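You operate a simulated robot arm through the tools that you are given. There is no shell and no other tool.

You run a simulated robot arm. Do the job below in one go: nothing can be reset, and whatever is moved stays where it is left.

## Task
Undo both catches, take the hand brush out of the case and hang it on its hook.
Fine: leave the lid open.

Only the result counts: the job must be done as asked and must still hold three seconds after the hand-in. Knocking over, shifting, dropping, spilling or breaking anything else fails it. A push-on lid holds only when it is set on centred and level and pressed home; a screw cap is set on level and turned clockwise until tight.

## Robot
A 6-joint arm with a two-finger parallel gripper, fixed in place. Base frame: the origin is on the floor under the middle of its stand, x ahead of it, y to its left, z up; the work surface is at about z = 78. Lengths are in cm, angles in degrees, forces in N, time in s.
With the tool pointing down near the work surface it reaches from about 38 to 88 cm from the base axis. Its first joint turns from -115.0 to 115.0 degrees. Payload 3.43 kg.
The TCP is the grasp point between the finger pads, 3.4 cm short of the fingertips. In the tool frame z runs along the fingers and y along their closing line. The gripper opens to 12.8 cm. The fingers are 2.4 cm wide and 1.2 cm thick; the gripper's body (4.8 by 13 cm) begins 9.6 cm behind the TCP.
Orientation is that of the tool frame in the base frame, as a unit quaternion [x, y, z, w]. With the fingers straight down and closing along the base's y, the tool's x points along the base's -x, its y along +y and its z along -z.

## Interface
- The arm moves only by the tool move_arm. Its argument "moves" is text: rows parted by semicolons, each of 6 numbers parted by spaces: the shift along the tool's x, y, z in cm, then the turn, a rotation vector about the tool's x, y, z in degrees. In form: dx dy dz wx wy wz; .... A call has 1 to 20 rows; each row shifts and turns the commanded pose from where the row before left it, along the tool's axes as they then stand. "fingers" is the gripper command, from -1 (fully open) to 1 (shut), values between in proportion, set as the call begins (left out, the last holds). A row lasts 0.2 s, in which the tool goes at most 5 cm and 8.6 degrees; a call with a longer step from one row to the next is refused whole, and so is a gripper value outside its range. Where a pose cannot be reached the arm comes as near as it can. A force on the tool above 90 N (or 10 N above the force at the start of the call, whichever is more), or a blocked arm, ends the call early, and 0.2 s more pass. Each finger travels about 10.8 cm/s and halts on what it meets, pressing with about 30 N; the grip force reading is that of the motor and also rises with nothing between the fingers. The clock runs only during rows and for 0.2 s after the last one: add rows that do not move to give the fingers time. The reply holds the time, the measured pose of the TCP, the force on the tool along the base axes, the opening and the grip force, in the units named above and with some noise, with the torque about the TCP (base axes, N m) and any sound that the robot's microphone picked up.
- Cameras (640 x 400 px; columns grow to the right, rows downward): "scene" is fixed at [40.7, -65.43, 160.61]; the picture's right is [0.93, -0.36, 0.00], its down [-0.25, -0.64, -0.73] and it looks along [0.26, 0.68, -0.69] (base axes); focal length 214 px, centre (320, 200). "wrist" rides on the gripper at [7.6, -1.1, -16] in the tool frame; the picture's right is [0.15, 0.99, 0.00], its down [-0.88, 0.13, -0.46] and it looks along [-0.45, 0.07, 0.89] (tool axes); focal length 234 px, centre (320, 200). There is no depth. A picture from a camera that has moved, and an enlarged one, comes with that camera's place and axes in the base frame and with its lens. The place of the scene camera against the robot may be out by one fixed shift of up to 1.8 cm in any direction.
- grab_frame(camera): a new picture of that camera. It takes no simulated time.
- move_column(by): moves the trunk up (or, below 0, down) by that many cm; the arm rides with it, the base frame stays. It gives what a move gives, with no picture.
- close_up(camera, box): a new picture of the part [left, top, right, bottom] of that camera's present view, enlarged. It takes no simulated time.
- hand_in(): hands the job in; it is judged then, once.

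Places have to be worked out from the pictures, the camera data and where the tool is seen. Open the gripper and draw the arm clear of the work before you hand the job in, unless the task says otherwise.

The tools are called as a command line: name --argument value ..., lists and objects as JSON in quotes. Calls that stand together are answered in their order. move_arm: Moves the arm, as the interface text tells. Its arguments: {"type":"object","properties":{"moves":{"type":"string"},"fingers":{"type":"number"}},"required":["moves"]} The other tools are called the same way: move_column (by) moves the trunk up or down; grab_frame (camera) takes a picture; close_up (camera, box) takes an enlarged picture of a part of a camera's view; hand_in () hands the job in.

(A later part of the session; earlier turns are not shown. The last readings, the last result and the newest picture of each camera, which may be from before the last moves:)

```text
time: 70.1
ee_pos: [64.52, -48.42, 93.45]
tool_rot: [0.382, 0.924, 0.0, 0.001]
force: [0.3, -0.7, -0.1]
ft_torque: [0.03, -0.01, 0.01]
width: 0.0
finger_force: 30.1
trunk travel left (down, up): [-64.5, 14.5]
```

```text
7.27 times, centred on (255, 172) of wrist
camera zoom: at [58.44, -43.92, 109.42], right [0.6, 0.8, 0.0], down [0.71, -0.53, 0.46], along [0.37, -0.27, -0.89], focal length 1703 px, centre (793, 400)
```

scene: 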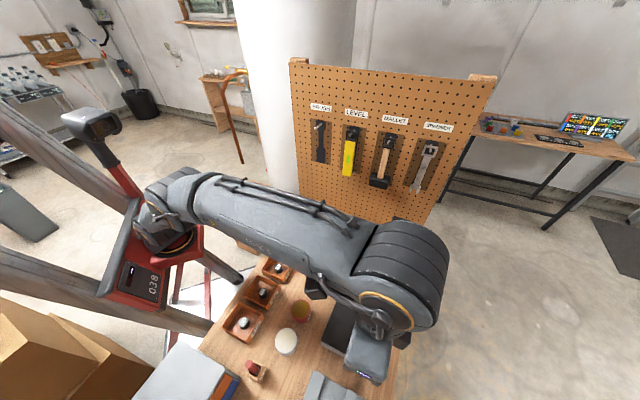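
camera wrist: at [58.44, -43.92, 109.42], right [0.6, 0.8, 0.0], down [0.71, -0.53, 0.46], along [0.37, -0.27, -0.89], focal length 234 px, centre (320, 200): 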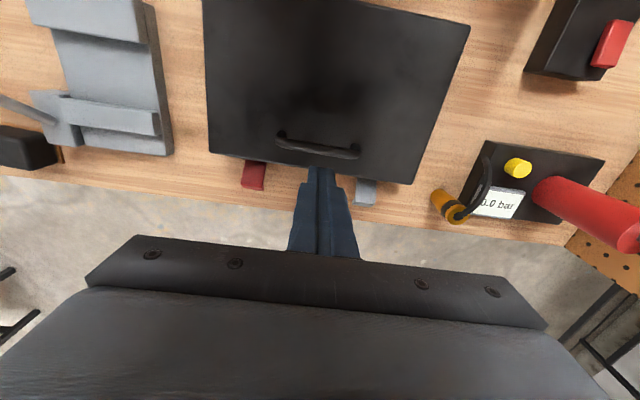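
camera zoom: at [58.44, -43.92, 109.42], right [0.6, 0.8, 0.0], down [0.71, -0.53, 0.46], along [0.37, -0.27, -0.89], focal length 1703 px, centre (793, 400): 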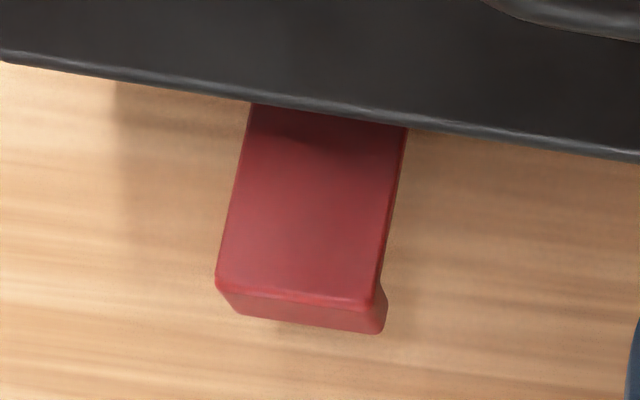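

Both levers are now similarly open (~45°), legs lying outward and lips hanging. Next is the lid handle; I enlarge it to measure its bar and feet.

close_up --camera "wrist" --box '[260, 110, 380, 190]'

close_up --camera "wrist" --box '[180, 0, 480, 200]'

```text
5.00 times, centred on (320, 150) of wrist
camera zoom: at [58.44, -43.92, 109.42], right [0.6, 0.8, 0.0], down [0.71, -0.53, 0.46], along [0.37, -0.27, -0.89], focal length 1171 px, centre (320, 450)
```

zoom: 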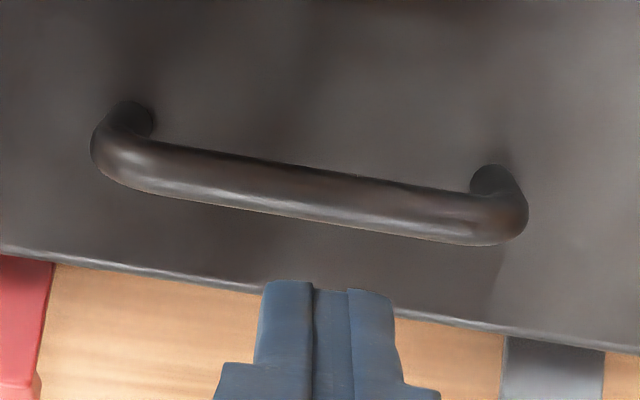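

```text
2.00 times, centred on (330, 100) of wrist
camera zoom: at [58.44, -43.92, 109.42], right [0.6, 0.8, 0.0], down [0.71, -0.53, 0.46], along [0.37, -0.27, -0.89], focal length 468 px, centre (300, 400)
```

zoom: 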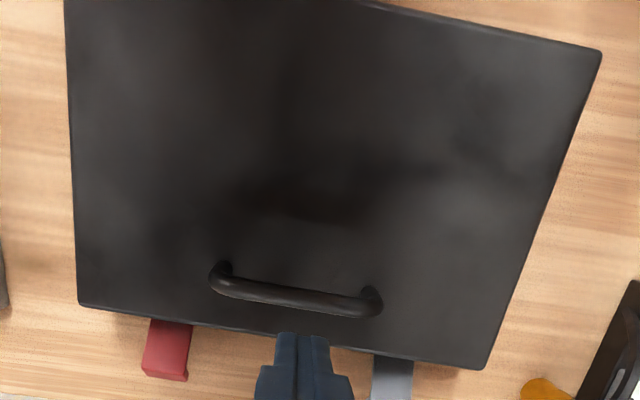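

The handle is an upright arch: bar along m at n≈78.3, z≈86.7, spanning m≈7–15, about 3 cm of free space beneath. I yaw the tool 90° so the fingers close along n, open to 4 cm, and centre above the bar.

move_arm --moves "0 0 0 0 0 -7.5; 0 0 0 0 0 -7.5; 0 0 0 0 0 -7.5; 0 0 0 0 0 -7.5; 0 0 0 0 0 -7.5; 0 0 0 0 0 -7.5; 0 0 0 0 0 -7.5; 0 0 0 0 0 -7.5; 0 0 0 0 0 -7.5; 0 0 0 0 0 -7.5; 0 0 0 0 0 -7.5; 0 0 0 0 0 -7.5; 0.38 1.56 0 0 0 0; 0 0 0 0 0 0" --fingers 0.35

grab_frame --camera "wrist"

```text
time: 73.1
ee_pos: [63.09, -47.66, 93.53]
tool_rot: [-0.382, 0.924, 0.0, 0.001]
force: [-0.4, 0.7, 0.7]
ft_torque: [0.01, 0.01, -0.03]
width: 4.14
finger_force: 0.0
trunk travel left (down, up): [-64.5, 14.5]
```

```text
taken
camera wrist: at [58.65, -53.81, 109.59], right [-0.8, 0.6, 0.0], down [0.53, 0.72, 0.46], along [0.27, 0.37, -0.89], focal length 234 px, centre (320, 200)
```

wrist: 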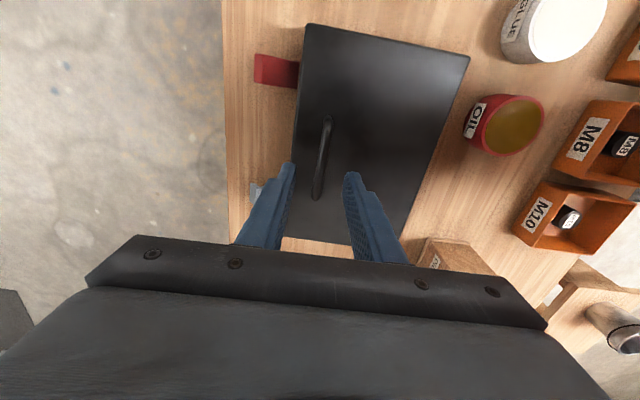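

The bar lies centrally between the open fingers (n≈78.4). I descend 6.1 cm to straddle it.

move_arm --moves "0 0 2 0 0 0; 0 0 2 0 0 0; 0 0 1.2 0 0 0; 0 0 0.8 0 0 0; 0 0 0 0 0 0" --fingers 0.35

close_up --camera "wrist" --box '[240, 80, 400, 220]'

```text
time: 74.3
ee_pos: [63.09, -47.62, 87.46]
tool_rot: [-0.383, 0.924, -0.001, 0.001]
force: [-1.1, 0.5, -0.3]
ft_torque: [0.0, 0.02, -0.01]
width: 4.16
finger_force: 0.0
trunk travel left (down, up): [-64.5, 14.5]
```

```text
2.86 times, centred on (320, 150) of wrist
camera zoom: at [58.64, -53.75, 103.49], right [-0.8, 0.6, 0.0], down [0.53, 0.72, 0.46], along [0.27, 0.37, -0.89], focal length 669 px, centre (320, 343)
```

zoom: 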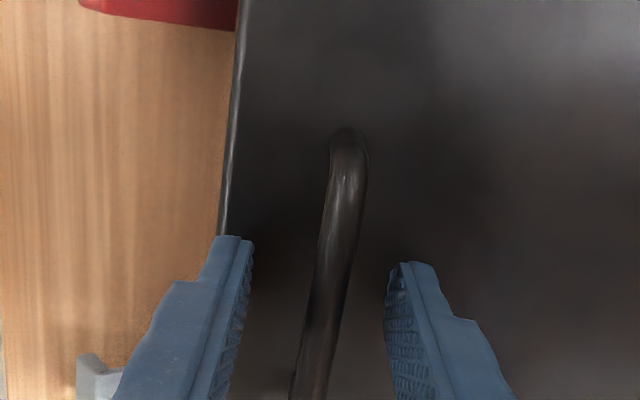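

The bar is between the pads; I close the grip.

move_arm --moves "0 0 0 0 0 0; 0 0 0 0 0 0; 0 0 0 0 0 0" --fingers 1

close_up --camera "wrist" --box '[240, 80, 400, 220]'

```text
time: 75.1
ee_pos: [63.15, -47.45, 87.51]
tool_rot: [-0.383, 0.924, -0.001, 0.0]
force: [-2.3, 3.3, 0.7]
ft_torque: [-0.08, 0.06, -0.67]
width: 0.95
finger_force: 30.4
trunk travel left (down, up): [-64.5, 14.5]
```

```text
2.86 times, centred on (320, 150) of wrist
camera zoom: at [58.62, -53.74, 103.49], right [-0.8, 0.6, 0.0], down [0.53, 0.71, 0.46], along [0.27, 0.37, -0.89], focal length 669 px, centre (320, 343)
```

zoom: 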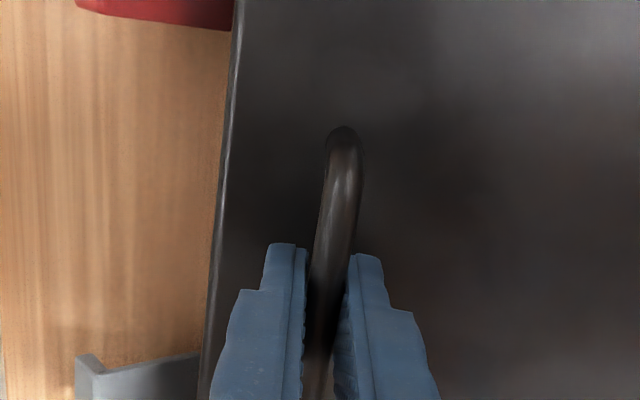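

Gripped (0.95 cm bar). I lift along the lid's expected arc by a small 0.6 cm and check the force and whether only the lid rises.

move_arm --moves "0 0.1 -0.28 0 0 0; 0 0.1 -0.28 0 0 0; 0 0 0 0 0 0" --fingers 1

move_arm --moves "0 0.1 -0.28 0 0 0; 0 0.1 -0.28 0 0 0; 0 0 0 0 0 0" --fingers 1

close_up --camera "scene" --box '[310, 270, 410, 370]'

grab_frame --camera "wrist"

```text
time: 75.9
ee_pos: [63.03, -47.41, 88.06]
tool_rot: [-0.383, 0.924, -0.001, 0.0]
force: [-1.6, 1.3, 0.0]
ft_torque: [0.08, -0.1, -0.66]
width: 0.96
finger_force: 30.0
trunk travel left (down, up): [-64.5, 14.5]
```

```text
time: 76.7
ee_pos: [62.84, -47.28, 88.6]
tool_rot: [-0.382, 0.924, -0.001, 0.0]
force: [-0.8, 1.0, 0.5]
ft_torque: [0.12, -0.17, -0.69]
width: 0.98
finger_force: 29.6
trunk travel left (down, up): [-64.5, 14.5]
```

```text
4.00 times, centred on (360, 320) of scene
camera zoom: at [40.7, -65.43, 160.61], right [0.93, -0.36, 0.0], down [-0.25, -0.64, -0.73], along [0.26, 0.68, -0.69], focal length 858 px, centre (160, -280)
```

zoom: 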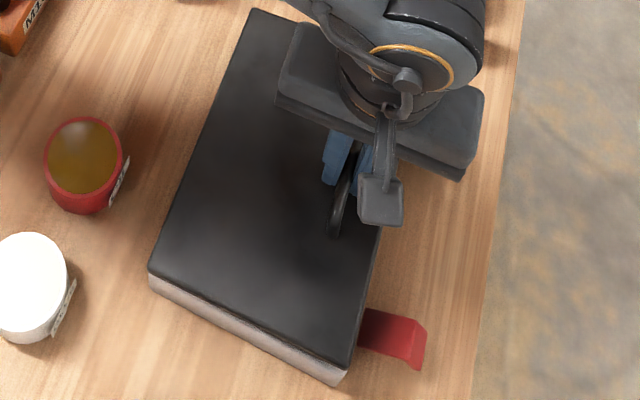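

```text
taken
camera wrist: at [58.36, -53.44, 104.63], right [-0.8, 0.6, 0.0], down [0.53, 0.72, 0.46], along [0.27, 0.37, -0.89], focal length 234 px, centre (320, 200)
```

wrist: 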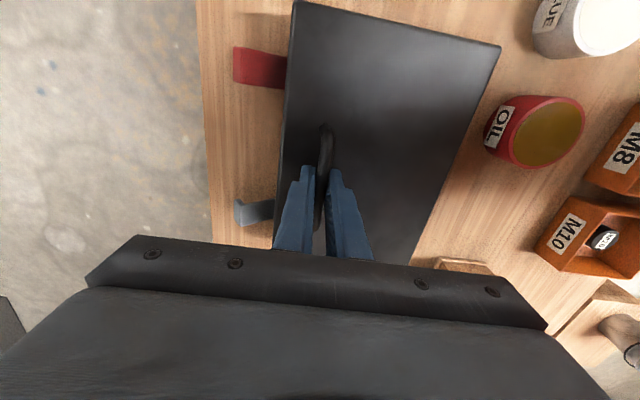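

Almost no force so far. I continue along the arc (about 10° more) and check whether the lid is really rising.

move_arm --moves "0 0.3 -0.55 0 0 0; 0 0.3 -0.55 0 0 0; 0 0.35 -0.55 0 0 0; 0 0 0 0 0 0" --fingers 1

close_up --camera "scene" --box '[310, 270, 410, 370]'

close_up --camera "wrist" --box '[220, 0, 480, 260]'

```text
time: 77.7
ee_pos: [62.21, -46.62, 90.36]
tool_rot: [-0.382, 0.924, 0.0, 0.0]
force: [4.8, 2.8, -0.5]
ft_torque: [0.15, -0.15, -0.75]
width: 0.96
finger_force: 30.0
trunk travel left (down, up): [-64.5, 14.5]
```

```text
4.00 times, centred on (360, 320) of scene
camera zoom: at [40.7, -65.43, 160.61], right [0.93, -0.36, 0.0], down [-0.25, -0.64, -0.73], along [0.26, 0.68, -0.69], focal length 858 px, centre (160, -280)
```

zoom: 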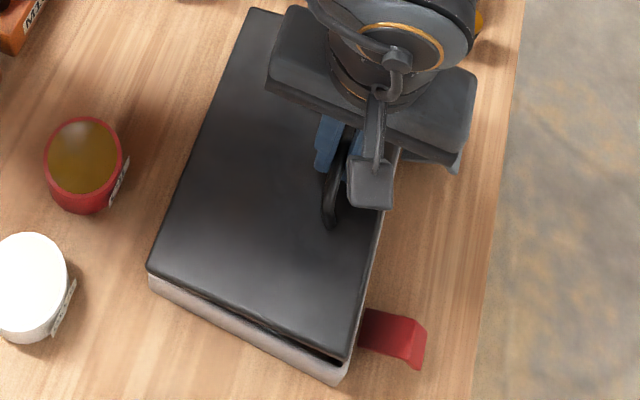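

```text
1.54 times, centred on (350, 130) of wrist
camera zoom: at [57.73, -52.81, 106.34], right [-0.8, 0.6, 0.0], down [0.53, 0.72, 0.46], along [0.27, 0.36, -0.89], focal length 360 px, centre (274, 308)
```

zoom: 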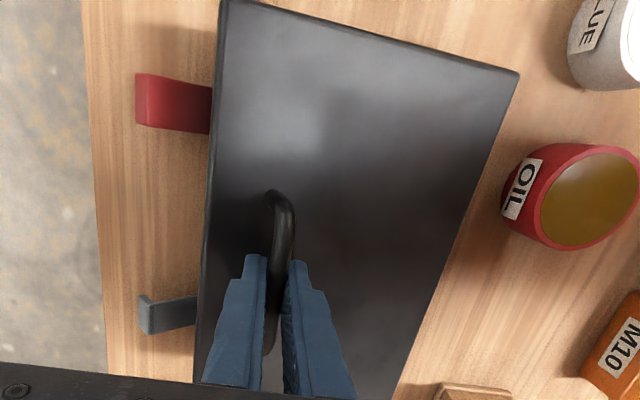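

The lid is opening with the handle (gap visible at the corner, ~14°). I continue along the arc to about 45°.

move_arm --moves "0 0.84 -0.94 0 0 0; 0 0.84 -0.94 0 0 0; 0 0.84 -0.94 0 0 0; 0 0.97 -0.63 0 0 0; 0 0.97 -0.63 0 0 0; 0 0.97 -0.63 0 0 0; 0 0 0 0 0 0" --fingers 1

grab_frame --camera "wrist"

close_up --camera "scene" --box '[290, 230, 430, 370]'

```text
time: 79.3
ee_pos: [58.22, -42.89, 95.05]
tool_rot: [-0.383, 0.924, 0.0, 0.0]
force: [0.0, -5.0, 6.0]
ft_torque: [-0.02, 0.02, -0.25]
width: 0.95
finger_force: 30.0
trunk travel left (down, up): [-64.5, 14.5]
```

```text
taken
camera wrist: at [53.74, -49.0, 111.09], right [-0.8, 0.6, 0.0], down [0.53, 0.71, 0.46], along [0.27, 0.36, -0.89], focal length 234 px, centre (320, 200)
```

wrist: 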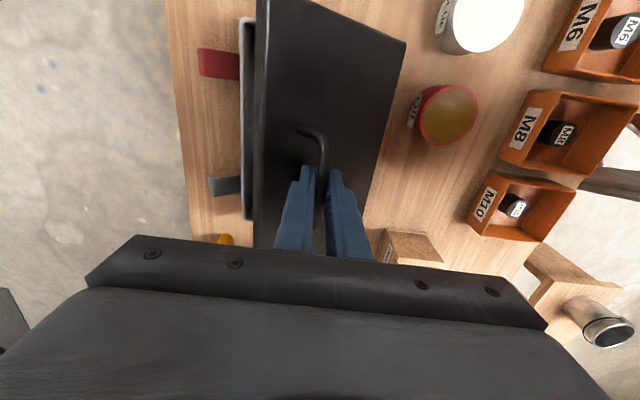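

```text
2.86 times, centred on (360, 300) of scene
camera zoom: at [40.7, -65.43, 160.61], right [0.93, -0.36, 0.0], down [-0.25, -0.64, -0.73], along [0.26, 0.68, -0.69], focal length 613 px, centre (206, -86)
```

zoom: 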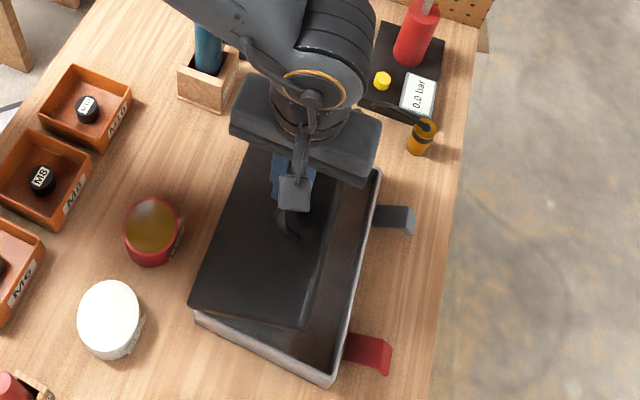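

The lid follows well at ~45° with tiny force. I continue through vertical to ~90°.

move_arm --moves "0 1.1 -0.36 0 0 0; 0 1.1 -0.36 0 0 0; 0 1.1 -0.36 0 0 0; 0 1.16 -0.06 0 0 0; 0 1.16 -0.06 0 0 0; 0 1.16 -0.06 0 0 0; 0 0 0 0 0 0" --fingers 1

grab_frame --camera "wrist"

close_up --camera "scene" --box '[290, 230, 430, 370]'

```text
time: 80.9
ee_pos: [53.55, -37.87, 96.21]
tool_rot: [-0.382, 0.924, 0.001, 0.0]
force: [-7.9, -6.7, 9.7]
ft_torque: [0.15, -0.08, -0.5]
width: 0.96
finger_force: 29.2
trunk travel left (down, up): [-64.5, 14.5]
```

```text
taken
camera wrist: at [49.02, -44.02, 112.15], right [-0.8, 0.6, 0.0], down [0.53, 0.71, 0.46], along [0.27, 0.37, -0.89], focal length 234 px, centre (320, 200)
```

wrist: 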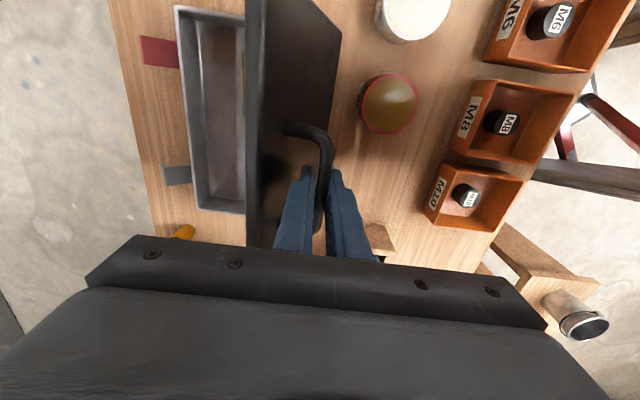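

```text
2.86 times, centred on (360, 300) of scene
camera zoom: at [40.7, -65.43, 160.61], right [0.93, -0.36, 0.0], down [-0.25, -0.64, -0.73], along [0.26, 0.68, -0.69], focal length 613 px, centre (206, -86)
```

zoom: 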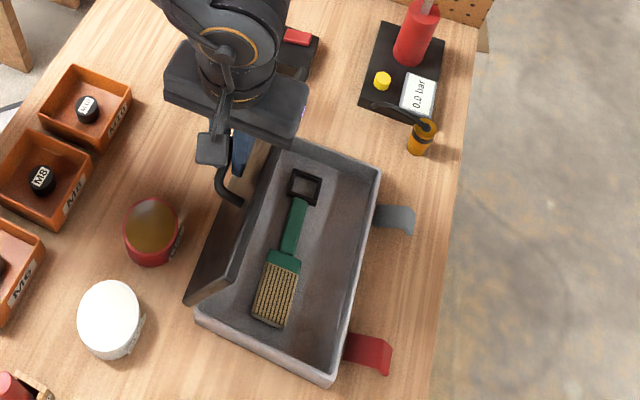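

The brush is visible: bristles toward the near end, green handle, and a square black hanging loop at the far (+m) end. The lid is at ~75°; I bring it past vertical to ~95–100° watching for its stop.

move_arm --moves "0.1 1.13 0.2 0 0 0; 0 1.13 0.24 0 0 0; 0 1.13 0.28 0 0 0; 0 0 0 0 0 0" --fingers 1

move_arm --moves "0 0.9 0.35 0 0 0; 0 0 0 0 0 0" --fingers 1

close_up --camera "scene" --box '[290, 230, 430, 370]'

grab_frame --camera "wrist"

```text
time: 81.9
ee_pos: [51.17, -35.61, 95.6]
tool_rot: [-0.384, 0.923, 0.0, 0.0]
force: [3.3, 4.4, 2.6]
ft_torque: [0.28, -0.3, -0.47]
width: 0.96
finger_force: 29.6
trunk travel left (down, up): [-64.5, 14.5]
```

```text
time: 82.5
ee_pos: [50.57, -34.92, 95.18]
tool_rot: [-0.383, 0.924, 0.0, 0.0]
force: [2.9, 6.6, 7.7]
ft_torque: [0.08, -0.13, -0.38]
width: 0.95
finger_force: 29.7
trunk travel left (down, up): [-64.5, 14.5]
```

```text
2.86 times, centred on (360, 300) of scene
camera zoom: at [40.7, -65.43, 160.61], right [0.93, -0.36, 0.0], down [-0.25, -0.64, -0.73], along [0.26, 0.68, -0.69], focal length 613 px, centre (206, -86)
```

zoom: 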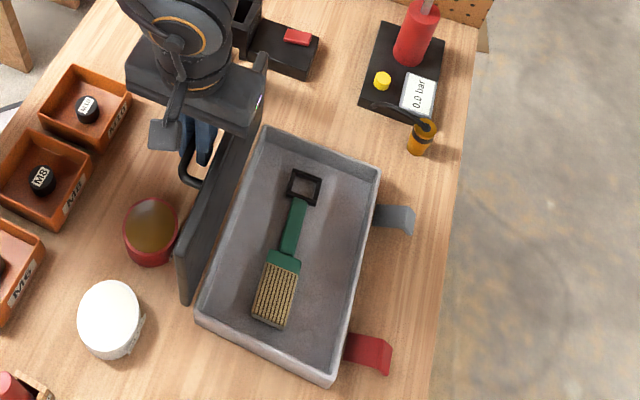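

```text
taken
camera wrist: at [46.01, -41.14, 111.27], right [-0.8, 0.6, 0.0], down [0.53, 0.72, 0.46], along [0.27, 0.37, -0.89], focal length 234 px, centre (320, 200)
```

wrist: 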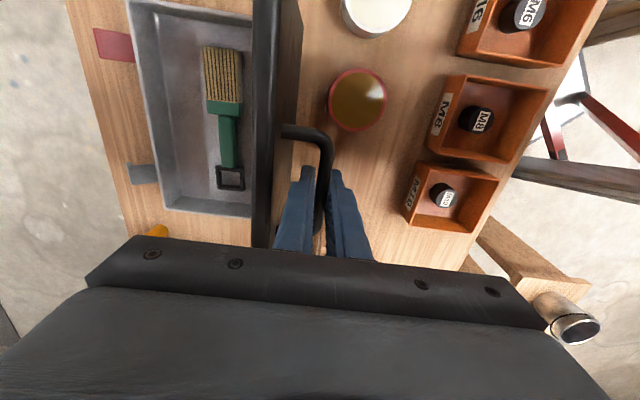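

The lid is just past vertical (~95°). I ease it a little further back to find its rest position.

move_arm --moves "0 0.6 0.28 0 0 0; 0 0.6 0.32 0 0 0; 0 0 0 0 0 0" --fingers 1

move_arm --moves "0 0.5 0.3 0 0 0; 0 0.5 0.32 0 0 0; 0 0 0 0 0 0" --fingers 1

close_up --camera "scene" --box '[290, 230, 430, 370]'

```text
time: 83.3
ee_pos: [49.65, -34.06, 94.71]
tool_rot: [-0.383, 0.924, 0.0, 0.0]
force: [-0.8, 13.1, 19.8]
ft_torque: [-0.06, 0.07, -0.4]
width: 0.95
finger_force: 29.5
trunk travel left (down, up): [-64.5, 14.5]
```

```text
time: 84.1
ee_pos: [48.95, -33.59, 94.01]
tool_rot: [-0.383, 0.924, -0.001, 0.001]
force: [2.2, 4.9, 20.4]
ft_torque: [0.14, -0.12, -0.32]
width: 0.95
finger_force: 29.8
trunk travel left (down, up): [-64.5, 14.5]
```

```text
2.86 times, centred on (360, 300) of scene
camera zoom: at [40.7, -65.43, 160.61], right [0.93, -0.36, 0.0], down [-0.25, -0.64, -0.73], along [0.26, 0.68, -0.69], focal length 613 px, centre (206, -86)
```

zoom: 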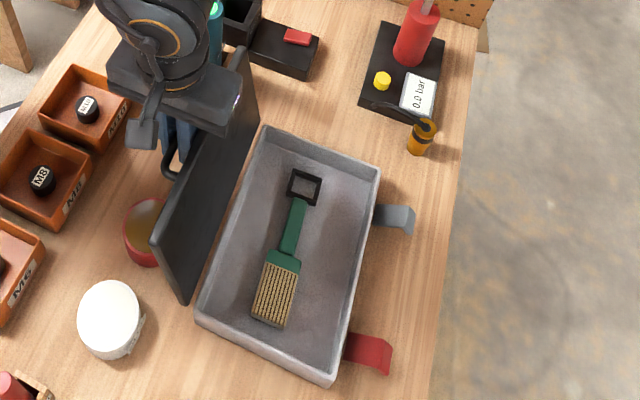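

There is now a 20 N upward reaction – either the hinge stop or a slight arc mismatch. I relieve it by raising 0.2 cm and feel the lid's freedom in n.

move_arm --moves "0 0 -0.2 0 0 0; 0 0 0 0 0 0" --fingers 1

move_arm --moves "0 0.3 0 0 0 0; 0 0 0 0 0 0" --fingers 1

grab_frame --camera "wrist"

```text
time: 84.7
ee_pos: [48.95, -33.53, 93.99]
tool_rot: [-0.383, 0.924, -0.001, 0.0]
force: [3.3, -5.0, 0.2]
ft_torque: [-0.06, 0.04, -0.22]
width: 0.97
finger_force: 30.3
trunk travel left (down, up): [-64.5, 14.5]
```

```text
time: 85.3
ee_pos: [48.59, -33.44, 94.08]
tool_rot: [-0.383, 0.924, 0.0, 0.0]
force: [1.2, -3.4, 0.1]
ft_torque: [-0.13, 0.19, -0.23]
width: 0.97
finger_force: 30.5
trunk travel left (down, up): [-64.5, 14.5]
```

```text
taken
camera wrist: at [44.24, -39.53, 110.04], right [-0.8, 0.6, 0.0], down [0.53, 0.71, 0.46], along [0.27, 0.37, -0.89], focal length 234 px, centre (320, 200)
```

wrist: 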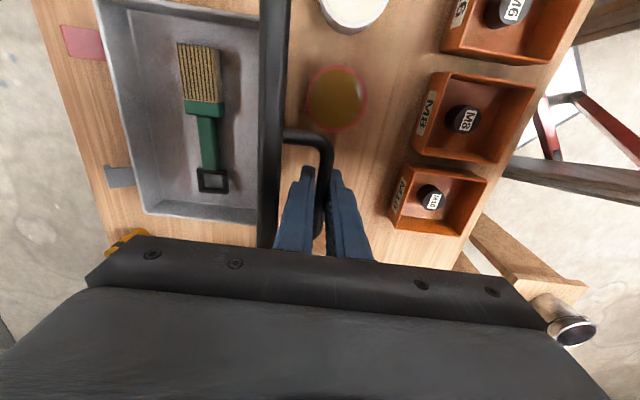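

The lid moves freely at ~105°, so I am not at a stop yet. To test safely, I loosen the fingers to 2 cm while keeping them around the bar as a guard and see which way the lid leans.

move_arm --moves "0 0 0 0 0 0; 0 0 0 0 0 0; 0 0 0 0 0 0" --fingers 0.69

close_up --camera "wrist" --box '[240, 100, 400, 240]'

close_up --camera "scene" --box '[290, 230, 430, 370]'

```text
time: 86.1
ee_pos: [48.76, -33.37, 94.19]
tool_rot: [-0.383, 0.924, -0.001, 0.0]
force: [-0.3, -0.2, 1.4]
ft_torque: [0.01, -0.03, 0.02]
width: 1.94
finger_force: 0.0
trunk travel left (down, up): [-64.5, 14.5]
```

```text
2.86 times, centred on (320, 170) of wrist
camera zoom: at [44.27, -39.5, 110.13], right [-0.8, 0.6, 0.0], down [0.53, 0.72, 0.46], along [0.27, 0.37, -0.89], focal length 669 px, centre (320, 286)
```

zoom: 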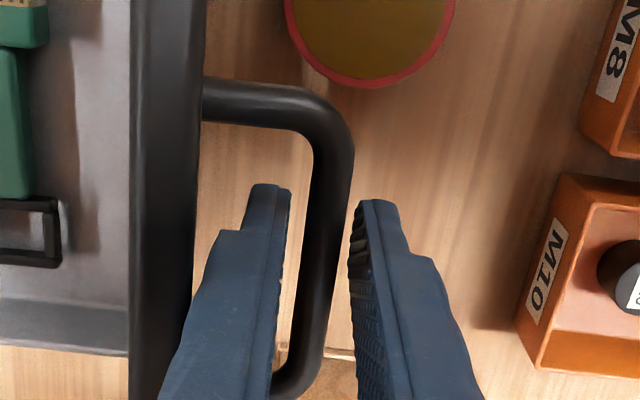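

```text
2.86 times, centred on (360, 300) of scene
camera zoom: at [40.7, -65.43, 160.61], right [0.93, -0.36, 0.0], down [-0.25, -0.64, -0.73], along [0.26, 0.68, -0.69], focal length 613 px, centre (206, -86)
```

zoom: 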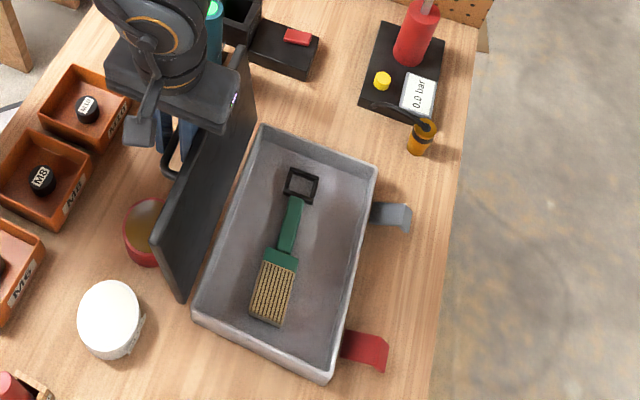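

The lid rests by itself at its stop (~105°), not touching the fingers. I withdraw straight up at this opening.

move_arm --moves "0 0 -1.5 0 0 0; 0 0 -2 0 0 0; 0 0 -3 0 0 0; 0 0 -4 0 0 0; 0 0 -3 0 0 0; 0 0 0 0 0 0" --fingers 0.69

grab_frame --camera "wrist"

grab_frame --camera "scene"

```text
time: 87.5
ee_pos: [49.09, -33.33, 107.55]
tool_rot: [-0.383, 0.924, -0.001, 0.0]
force: [-0.3, 0.6, -0.3]
ft_torque: [0.02, -0.03, -0.01]
width: 1.97
finger_force: 0.1
trunk travel left (down, up): [-64.5, 14.5]
```

```text
taken
camera wrist: at [44.48, -39.56, 123.57], right [-0.8, 0.6, 0.0], down [0.53, 0.72, 0.46], along [0.27, 0.37, -0.89], focal length 234 px, centre (320, 200)
```

wrist: 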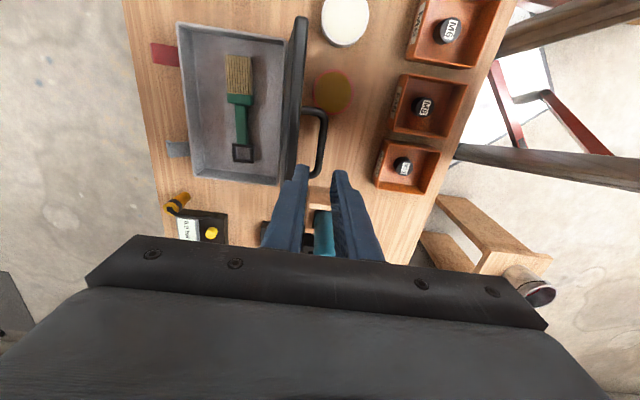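

```text
taken
```

scene: 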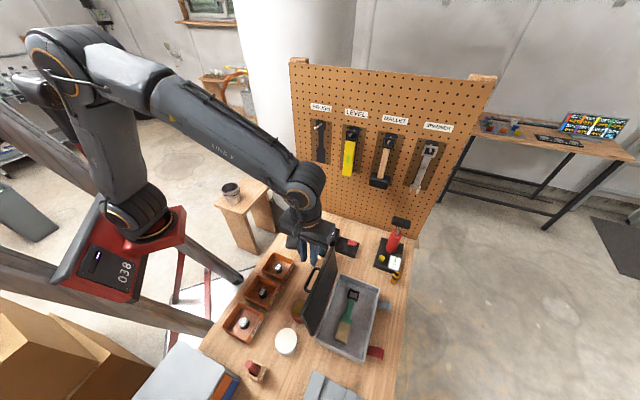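

The lid stays open. Now I measure the brush: close-ups from both cameras.

close_up --camera "wrist" --box '[160, 10, 320, 195]'

close_up --camera "wrist" --box '[210, 110, 270, 180]'

close_up --camera "scene" --box '[310, 270, 390, 360]'

```text
2.16 times, centred on (240, 102) of wrist
camera zoom: at [44.48, -39.56, 123.57], right [-0.8, 0.6, 0.0], down [0.53, 0.72, 0.46], along [0.27, 0.37, -0.89], focal length 506 px, centre (493, 411)
```

zoom: 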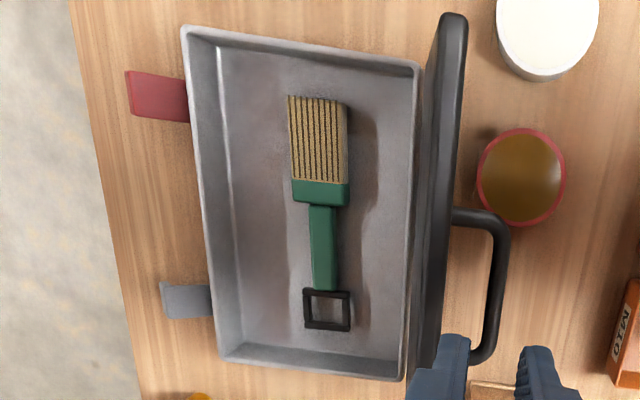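

```text
5.71 times, centred on (240, 145) of wrist
camera zoom: at [44.48, -39.56, 123.57], right [-0.8, 0.6, 0.0], down [0.53, 0.72, 0.46], along [0.27, 0.37, -0.89], focal length 1338 px, centre (777, 514)
```

zoom: 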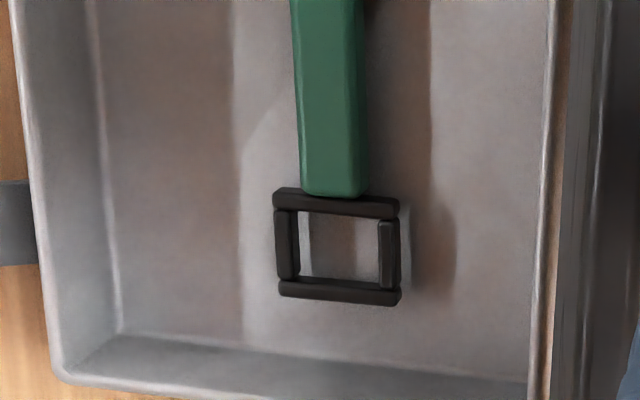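

```text
4.44 times, centred on (350, 315) of scene
camera zoom: at [40.7, -65.43, 160.61], right [0.93, -0.36, 0.0], down [-0.25, -0.64, -0.73], along [0.26, 0.68, -0.69], focal length 953 px, centre (187, -311)
```

zoom: 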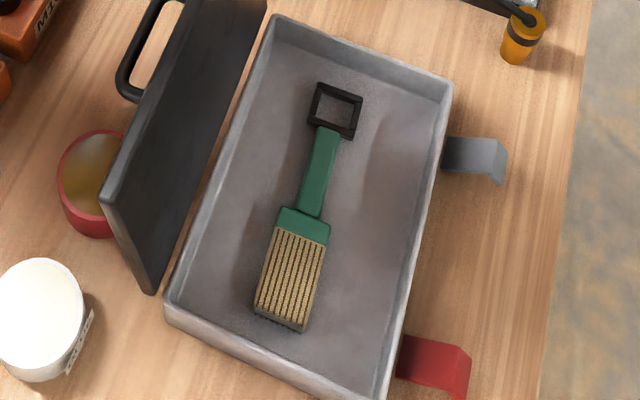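

The brush lies bristles-up along m: loop centre ≈(n 72.0, m 17.9, z≈80), handle m≈9.3–16.1 at n≈72.4 (2.3 cm wide), block m≈1.8–9.3. Before grasping I want to check the hook and the required horizontal tool pose, so I raise the trunk and turn the tool (x toward +m), empty-handed.

move_column --by 10

move_arm --moves "0 0 0 0 0 8.5; 0 0 0 0 0 8.5; 0 0 0 0 0 8.5; 0 0 0 0 0 8.5; 0 0 0 0 0 8.5; 0 0 0 0 0 8.5; 0 0 0 0 0 8.5; 0 0 0 0 0 8.5; 0 0 0 0 0 8.5; 0 0 0 0 0 8.5; 0 0 0 0 0 8.5; 0 0 0 0 0 8.5; 0 0 0 0 0 8.5; 0 0 0 0 0 8.5; 0 0 0 0 0 8.5; 0 0 0 0 0 8.5; 0 0 0 0 0 8.5; 0 0 0 0 0 8.5; 0 0 0 0 0 8.5; 0 0 0 0 0 8.5" --fingers 0.69

```text
time: 88.8
ee_pos: [48.6, -33.2, 117.72]
tool_rot: [-0.383, 0.924, -0.001, 0.0]
force: [-0.4, -0.6, -0.3]
ft_torque: [-0.02, 0.0, 0.02]
width: 1.96
finger_force: 0.0
trunk travel left (down, up): [-74.5, 4.5]
```

```text
time: 93.0
ee_pos: [48.67, -33.15, 117.62]
tool_rot: [0.888, 0.46, 0.001, 0.001]
force: [0.6, 1.2, -0.8]
ft_torque: [-0.01, 0.0, -0.01]
width: 1.97
finger_force: 0.0
trunk travel left (down, up): [-74.5, 4.5]
```

Yaw is nearly there; I finish the yaw and pitch the tool up to horizontal, pointing at the pegboard (+m), still well above everything.

move_arm --moves "0 0 0 0 0 4.9; 0 0 0 0 0 4.9; 0 0 0 0 8.2 0; 0 0 0 0 8.2 0; 0 0 0 0 8.2 0; 0 0 0 0 8.2 0; 0 0 0 0 8.2 0; 0 0 0 0 8.2 0; 0 0 0 0 8.2 0; 0 0 0 0 8.2 0; 0 0 0 0 8.2 0; 0 0 0 0 8.2 0; 0 0 0 0 8 0; 0 0 0 0 0 0" --fingers 0.69

grab_frame --camera "wrist"

grab_frame --camera "scene"

```text
time: 96.0
ee_pos: [48.61, -33.28, 117.66]
tool_rot: [0.653, 0.272, 0.653, -0.272]
force: [-0.2, -0.1, -0.2]
ft_torque: [-0.01, -0.02, -0.02]
width: 2.0
finger_force: 0.0
trunk travel left (down, up): [-74.5, 4.5]
```

```text
taken
camera wrist: at [36.71, -43.87, 125.23], right [0.7, -0.7, 0.15], down [-0.23, -0.42, -0.88], along [0.68, 0.58, -0.45], focal length 234 px, centre (320, 200)
```

wrist: 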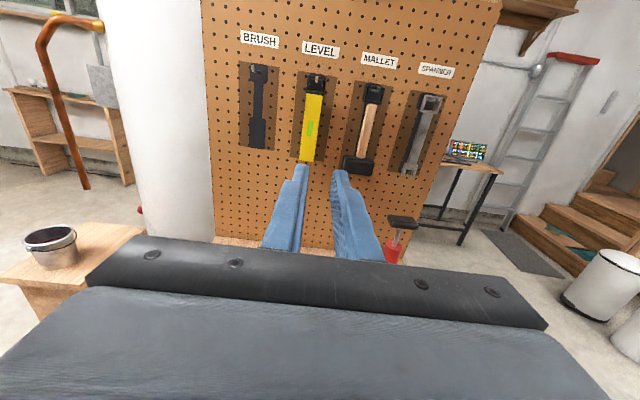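

```text
taken
```

scene: 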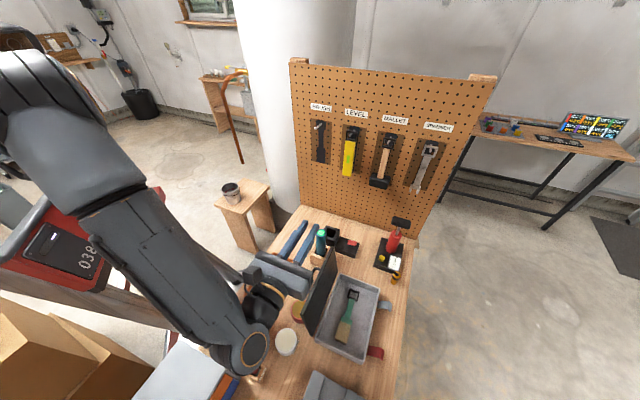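

The horizontal pose is reachable and the wrist camera now sees the pegboard upright. I zoom in on the BRUSH hook.

close_up --camera "wrist" --box '[230, 20, 350, 170]'

close_up --camera "wrist" --box '[240, 50, 280, 100]'

close_up --camera "wrist" --box '[290, 60, 340, 120]'

```text
2.67 times, centred on (290, 95) of wrist
camera zoom: at [36.71, -43.87, 125.23], right [0.7, -0.7, 0.15], down [-0.23, -0.42, -0.88], along [0.68, 0.58, -0.45], focal length 624 px, centre (400, 480)
```

zoom: 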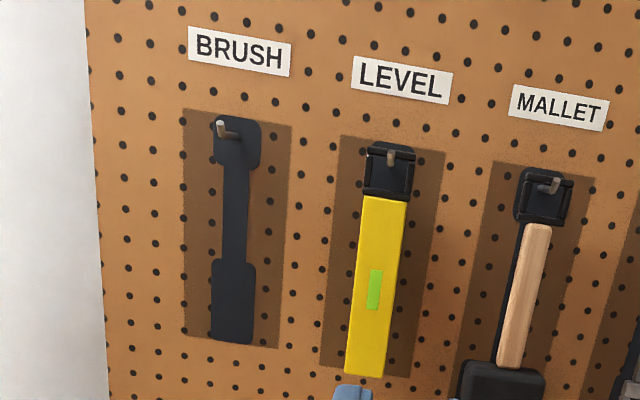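

```text
8.00 times, centred on (260, 75) of wrist
camera zoom: at [36.71, -43.87, 125.23], right [0.7, -0.7, 0.15], down [-0.23, -0.42, -0.88], along [0.68, 0.58, -0.45], focal length 1873 px, centre (800, 1200)
```

zoom: 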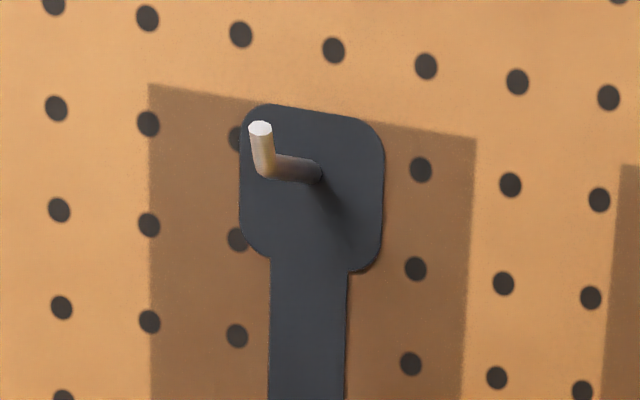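

```text
6.67 times, centred on (315, 90) of wrist
camera zoom: at [36.71, -43.87, 125.23], right [0.7, -0.7, 0.15], down [-0.23, -0.42, -0.88], along [0.68, 0.58, -0.45], focal length 1561 px, centre (353, 933)
```

zoom: 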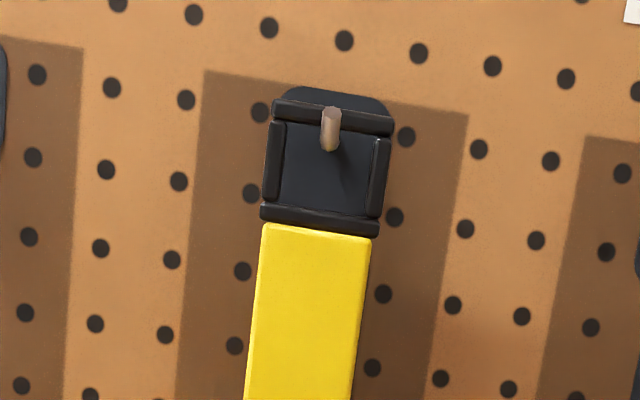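

The hook is an L-peg with an upturned tip, so the loop must pass over the tip and drop behind it. I move the empty tool closer in front of the hook for an accurate second sighting.

move_arm --moves "0 -2.68 3.6 0 0 0; 0 -2.68 3.6 0 0 0; 0 -2.68 3.6 0 0 0; 0 -2.68 3.6 0 0 0; 0 -2.68 3.6 0 0 0; 0 0 0 0 0 0" --fingers -0.2

grab_frame --camera "wrist"

grab_frame --camera "scene"

```text
time: 97.4
ee_pos: [51.74, -11.08, 117.72]
tool_rot: [0.653, 0.272, 0.653, -0.271]
force: [-0.1, -0.6, -0.3]
ft_torque: [-0.04, 0.0, -0.02]
width: 7.68
finger_force: 0.1
trunk travel left (down, up): [-74.5, 4.5]
```

```text
taken
camera wrist: at [39.74, -21.56, 125.34], right [0.7, -0.7, 0.15], down [-0.23, -0.42, -0.88], along [0.68, 0.58, -0.45], focal length 234 px, centre (320, 200)
```

wrist: 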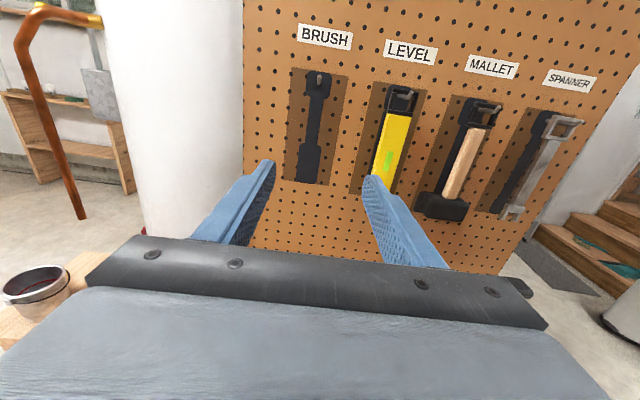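

```text
taken
```

scene: 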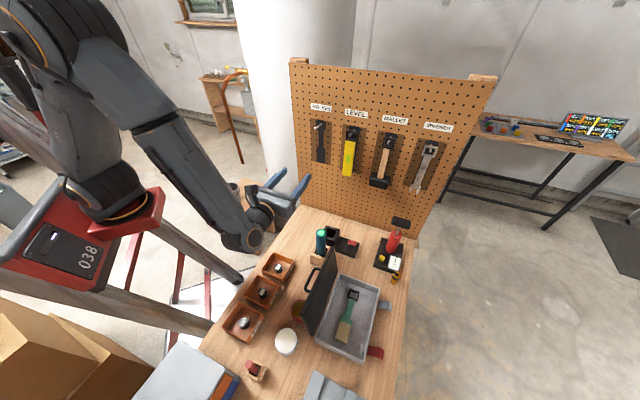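

I zoom on the hook from this nearer position and also on the now fully visible case from the scene camera.

close_up --camera "wrist" --box '[295, 60, 345, 110]'

close_up --camera "wrist" --box '[270, 10, 440, 200]'

close_up --camera "scene" --box '[290, 240, 410, 370]'

```text
8.00 times, centred on (320, 85) of wrist
camera zoom: at [39.74, -21.56, 125.34], right [0.7, -0.7, 0.15], down [-0.23, -0.42, -0.88], along [0.68, 0.58, -0.45], focal length 1873 px, centre (320, 1120)
```

zoom: 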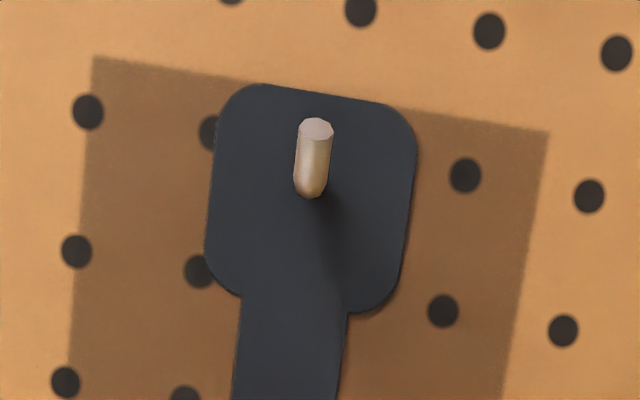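

```text
2.11 times, centred on (355, 105) of wrist
camera zoom: at [39.74, -21.56, 125.34], right [0.7, -0.7, 0.15], down [-0.23, -0.42, -0.88], along [0.68, 0.58, -0.45], focal length 493 px, centre (246, 400)
```

zoom: 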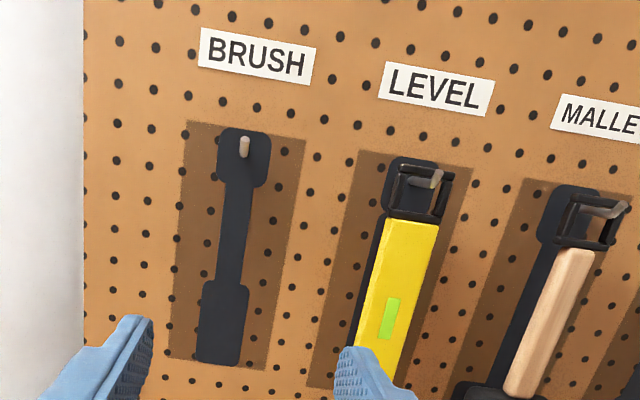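

```text
3.08 times, centred on (350, 305) of scene
camera zoom: at [40.7, -65.43, 160.61], right [0.93, -0.36, 0.0], down [-0.25, -0.64, -0.73], along [0.26, 0.68, -0.69], focal length 660 px, centre (228, -123)
```

zoom: 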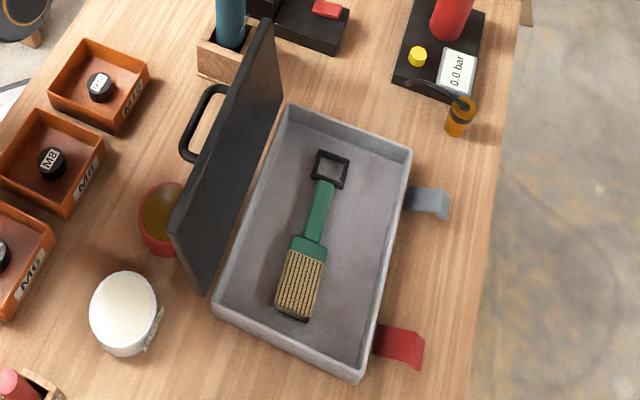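

Triangulated hook: peg axis z≈125.0 at n≈43.2, running from the board (m≈55) out to m≈49.3, with the upturned tip's top at z≈125.8. Now I go back over the case: retreat, pitch the tool down again (x toward +m) for the brush grasp.

move_arm --moves "0 2.68 -3.6 0 0 0; 0 2.68 -3.6 0 0 0; 0 2.68 -3.6 0 0 0; 0 2.68 -3.6 0 0 0; 0 2.68 -3.6 0 0 0; 0 0 0 0 -8.2 0; 0 0 0 0 -8.2 0; 0 0 0 0 -8.2 0; 0 0 0 0 -8.2 0; 0 0 0 0 -8.2 0; 0 0 0 0 -8.2 0; 0 0 0 0 -8.2 0; 0 0 0 0 -8.2 0; 0 0 0 0 -8.2 0; 0 0 0 0 -8.2 0; 0 0 0 0 -8 0; 0 0 0 0 0 0" --fingers 0.2

move_arm --moves "0 3.6 0 0 0 0; 0 3.6 0 0 0 0; 0.8 3.6 0 0 0 0; 0.8 3.6 0 0 0 0; 0 0 4 0 0 0; 0 0 4 0 0 0; 0 0 4 0 0 0; 0 0 0 0 0 -2.4; 0 0 0 0 0 0" --fingers 0.2

grab_frame --camera "wrist"

```text
time: 101.0
ee_pos: [48.8, -33.27, 117.72]
tool_rot: [0.923, 0.384, 0.0, 0.001]
force: [-0.2, -0.2, -0.8]
ft_torque: [-0.01, 0.0, 0.0]
width: 5.11
finger_force: 0.0
trunk travel left (down, up): [-74.5, 4.5]
```

```text
time: 103.0
ee_pos: [60.27, -42.34, 105.49]
tool_rot: [0.915, 0.404, 0.0, 0.0]
force: [-0.2, 1.1, -0.1]
ft_torque: [-0.01, -0.02, 0.01]
width: 5.12
finger_force: 0.0
trunk travel left (down, up): [-74.5, 4.5]
```

```text
taken
camera wrist: at [64.55, -36.0, 121.51], right [0.83, -0.56, 0.0], down [-0.5, -0.74, 0.46], along [-0.25, -0.38, -0.89], focal length 234 px, centre (320, 200)
```

wrist: 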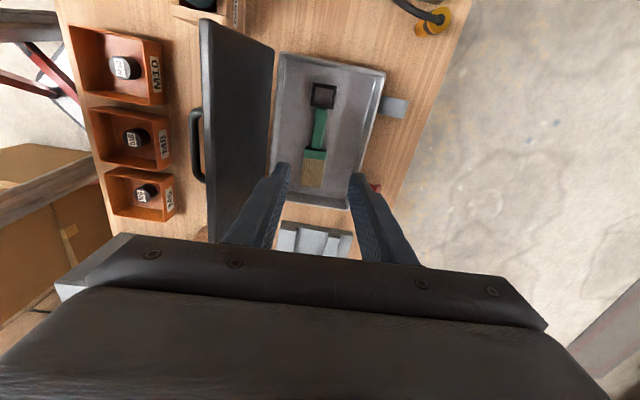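

The tool hovers over the brush (TCP n≈72.6, m≈12.7). I zoom to measure the handle line and heights from this second viewpoint.

close_up --camera "wrist" --box '[260, 40, 400, 215]'

close_up --camera "wrist" --box '[295, 75, 345, 165]'

```text
2.29 times, centred on (330, 128) of wrist
camera zoom: at [64.55, -36.0, 121.51], right [0.83, -0.56, 0.0], down [-0.5, -0.74, 0.46], along [-0.25, -0.38, -0.89], focal length 535 px, centre (297, 366)
```

zoom: 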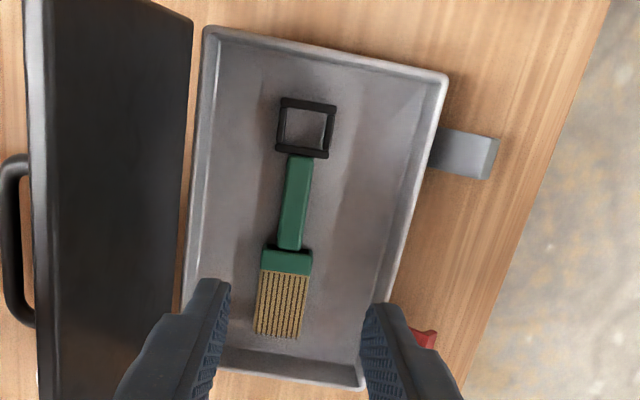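

```text
4.44 times, centred on (320, 120) of wrist
camera zoom: at [64.55, -36.0, 121.51], right [0.83, -0.56, 0.0], down [-0.5, -0.74, 0.46], along [-0.25, -0.38, -0.89], focal length 1041 px, centre (320, 556)
```

zoom: 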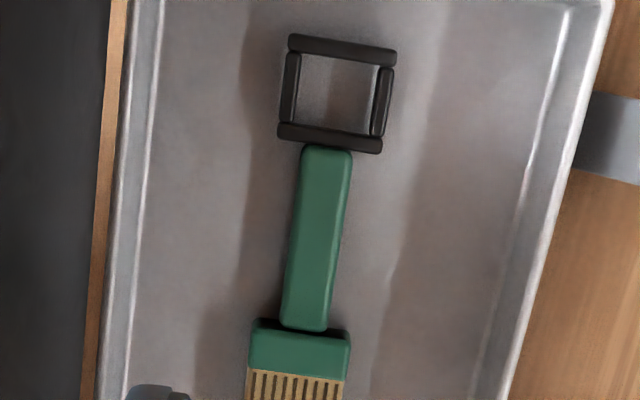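

Brush heights: loop z≈79.5, handle centre n≈72.35 at m≈12.6, width ≈2.1 cm. I descend over the handle in two stages; first to TCP z≈88.

move_arm --moves "0 -0.2 4 0 0 -0.5; 0 0 4 0 0 0; 0 0 4 0 0 0; 0 0 3.5 0 0 0; 0 0 2 0 0 0; 0 0 0 0 0 0" --fingers 0.2

grab_frame --camera "wrist"

close_up --camera "scene" --box '[290, 240, 410, 370]'

```text
time: 104.4
ee_pos: [59.99, -42.19, 88.22]
tool_rot: [0.913, 0.408, 0.0, 0.001]
force: [-0.6, 0.4, 0.5]
ft_torque: [-0.03, -0.01, 0.03]
width: 5.12
finger_force: 0.0
trunk travel left (down, up): [-74.5, 4.5]
```

```text
taken
camera wrist: at [64.2, -35.84, 104.08], right [0.83, -0.55, 0.0], down [-0.49, -0.74, 0.46], along [-0.25, -0.38, -0.89], focal length 234 px, centre (320, 200)
```

wrist: 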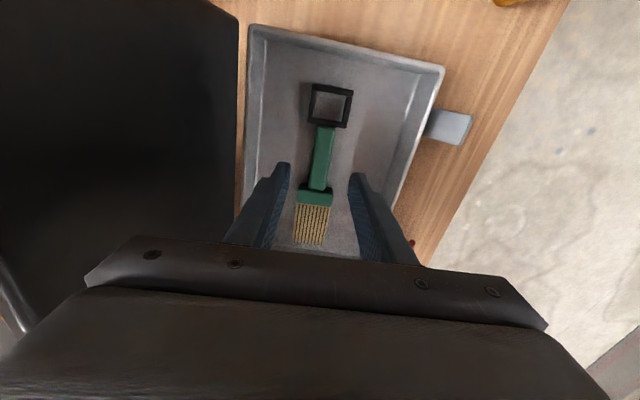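

```text
3.08 times, centred on (350, 305) of scene
camera zoom: at [40.7, -65.43, 160.61], right [0.93, -0.36, 0.0], down [-0.25, -0.64, -0.73], along [0.26, 0.68, -0.69], focal length 660 px, centre (228, -123)
```

zoom: 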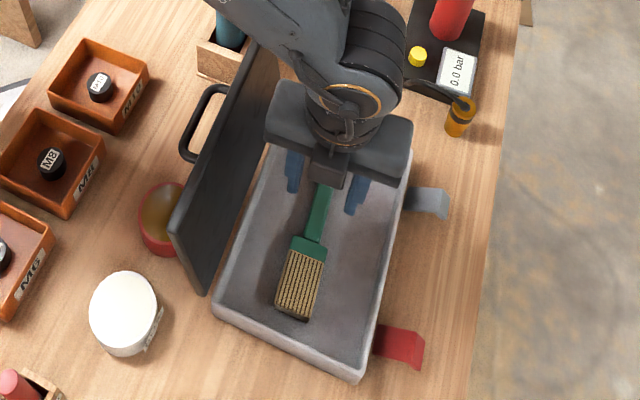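

Fingers are astride the handle with clearance to the lid and walls. I go down the last 5.8 cm, slowly at the end.

move_arm --moves "0 0.1 2 0 0 0; 0 0 2 0 0 0; 0 0 1 0 0 0; 0 0 0.5 0 0 0; 0 0 0.3 0 0 0; 0 0 0 0 0 0" --fingers 0.2

close_up --camera "wrist" --box '[240, 60, 400, 240]'

```text
time: 105.8
ee_pos: [59.92, -42.25, 82.55]
tool_rot: [0.913, 0.407, 0.0, 0.0]
force: [-0.4, 0.1, -0.2]
ft_torque: [-0.01, -0.01, 0.01]
width: 5.12
finger_force: 0.1
trunk travel left (down, up): [-74.5, 4.5]
```

```text
2.22 times, centred on (320, 150) of wrist
camera zoom: at [64.29, -35.91, 98.39], right [0.83, -0.55, 0.0], down [-0.49, -0.74, 0.46], along [-0.25, -0.38, -0.89], focal length 520 px, centre (320, 311)
```

zoom: 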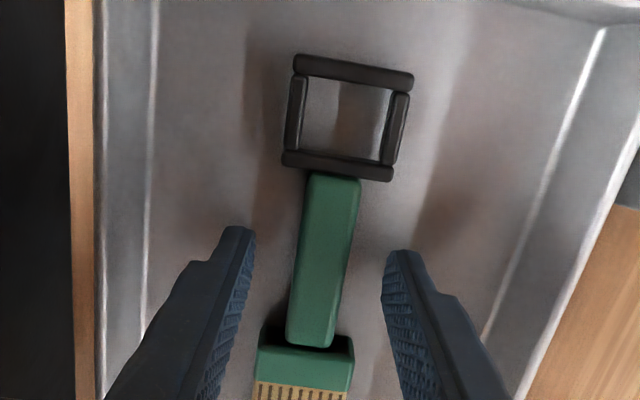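

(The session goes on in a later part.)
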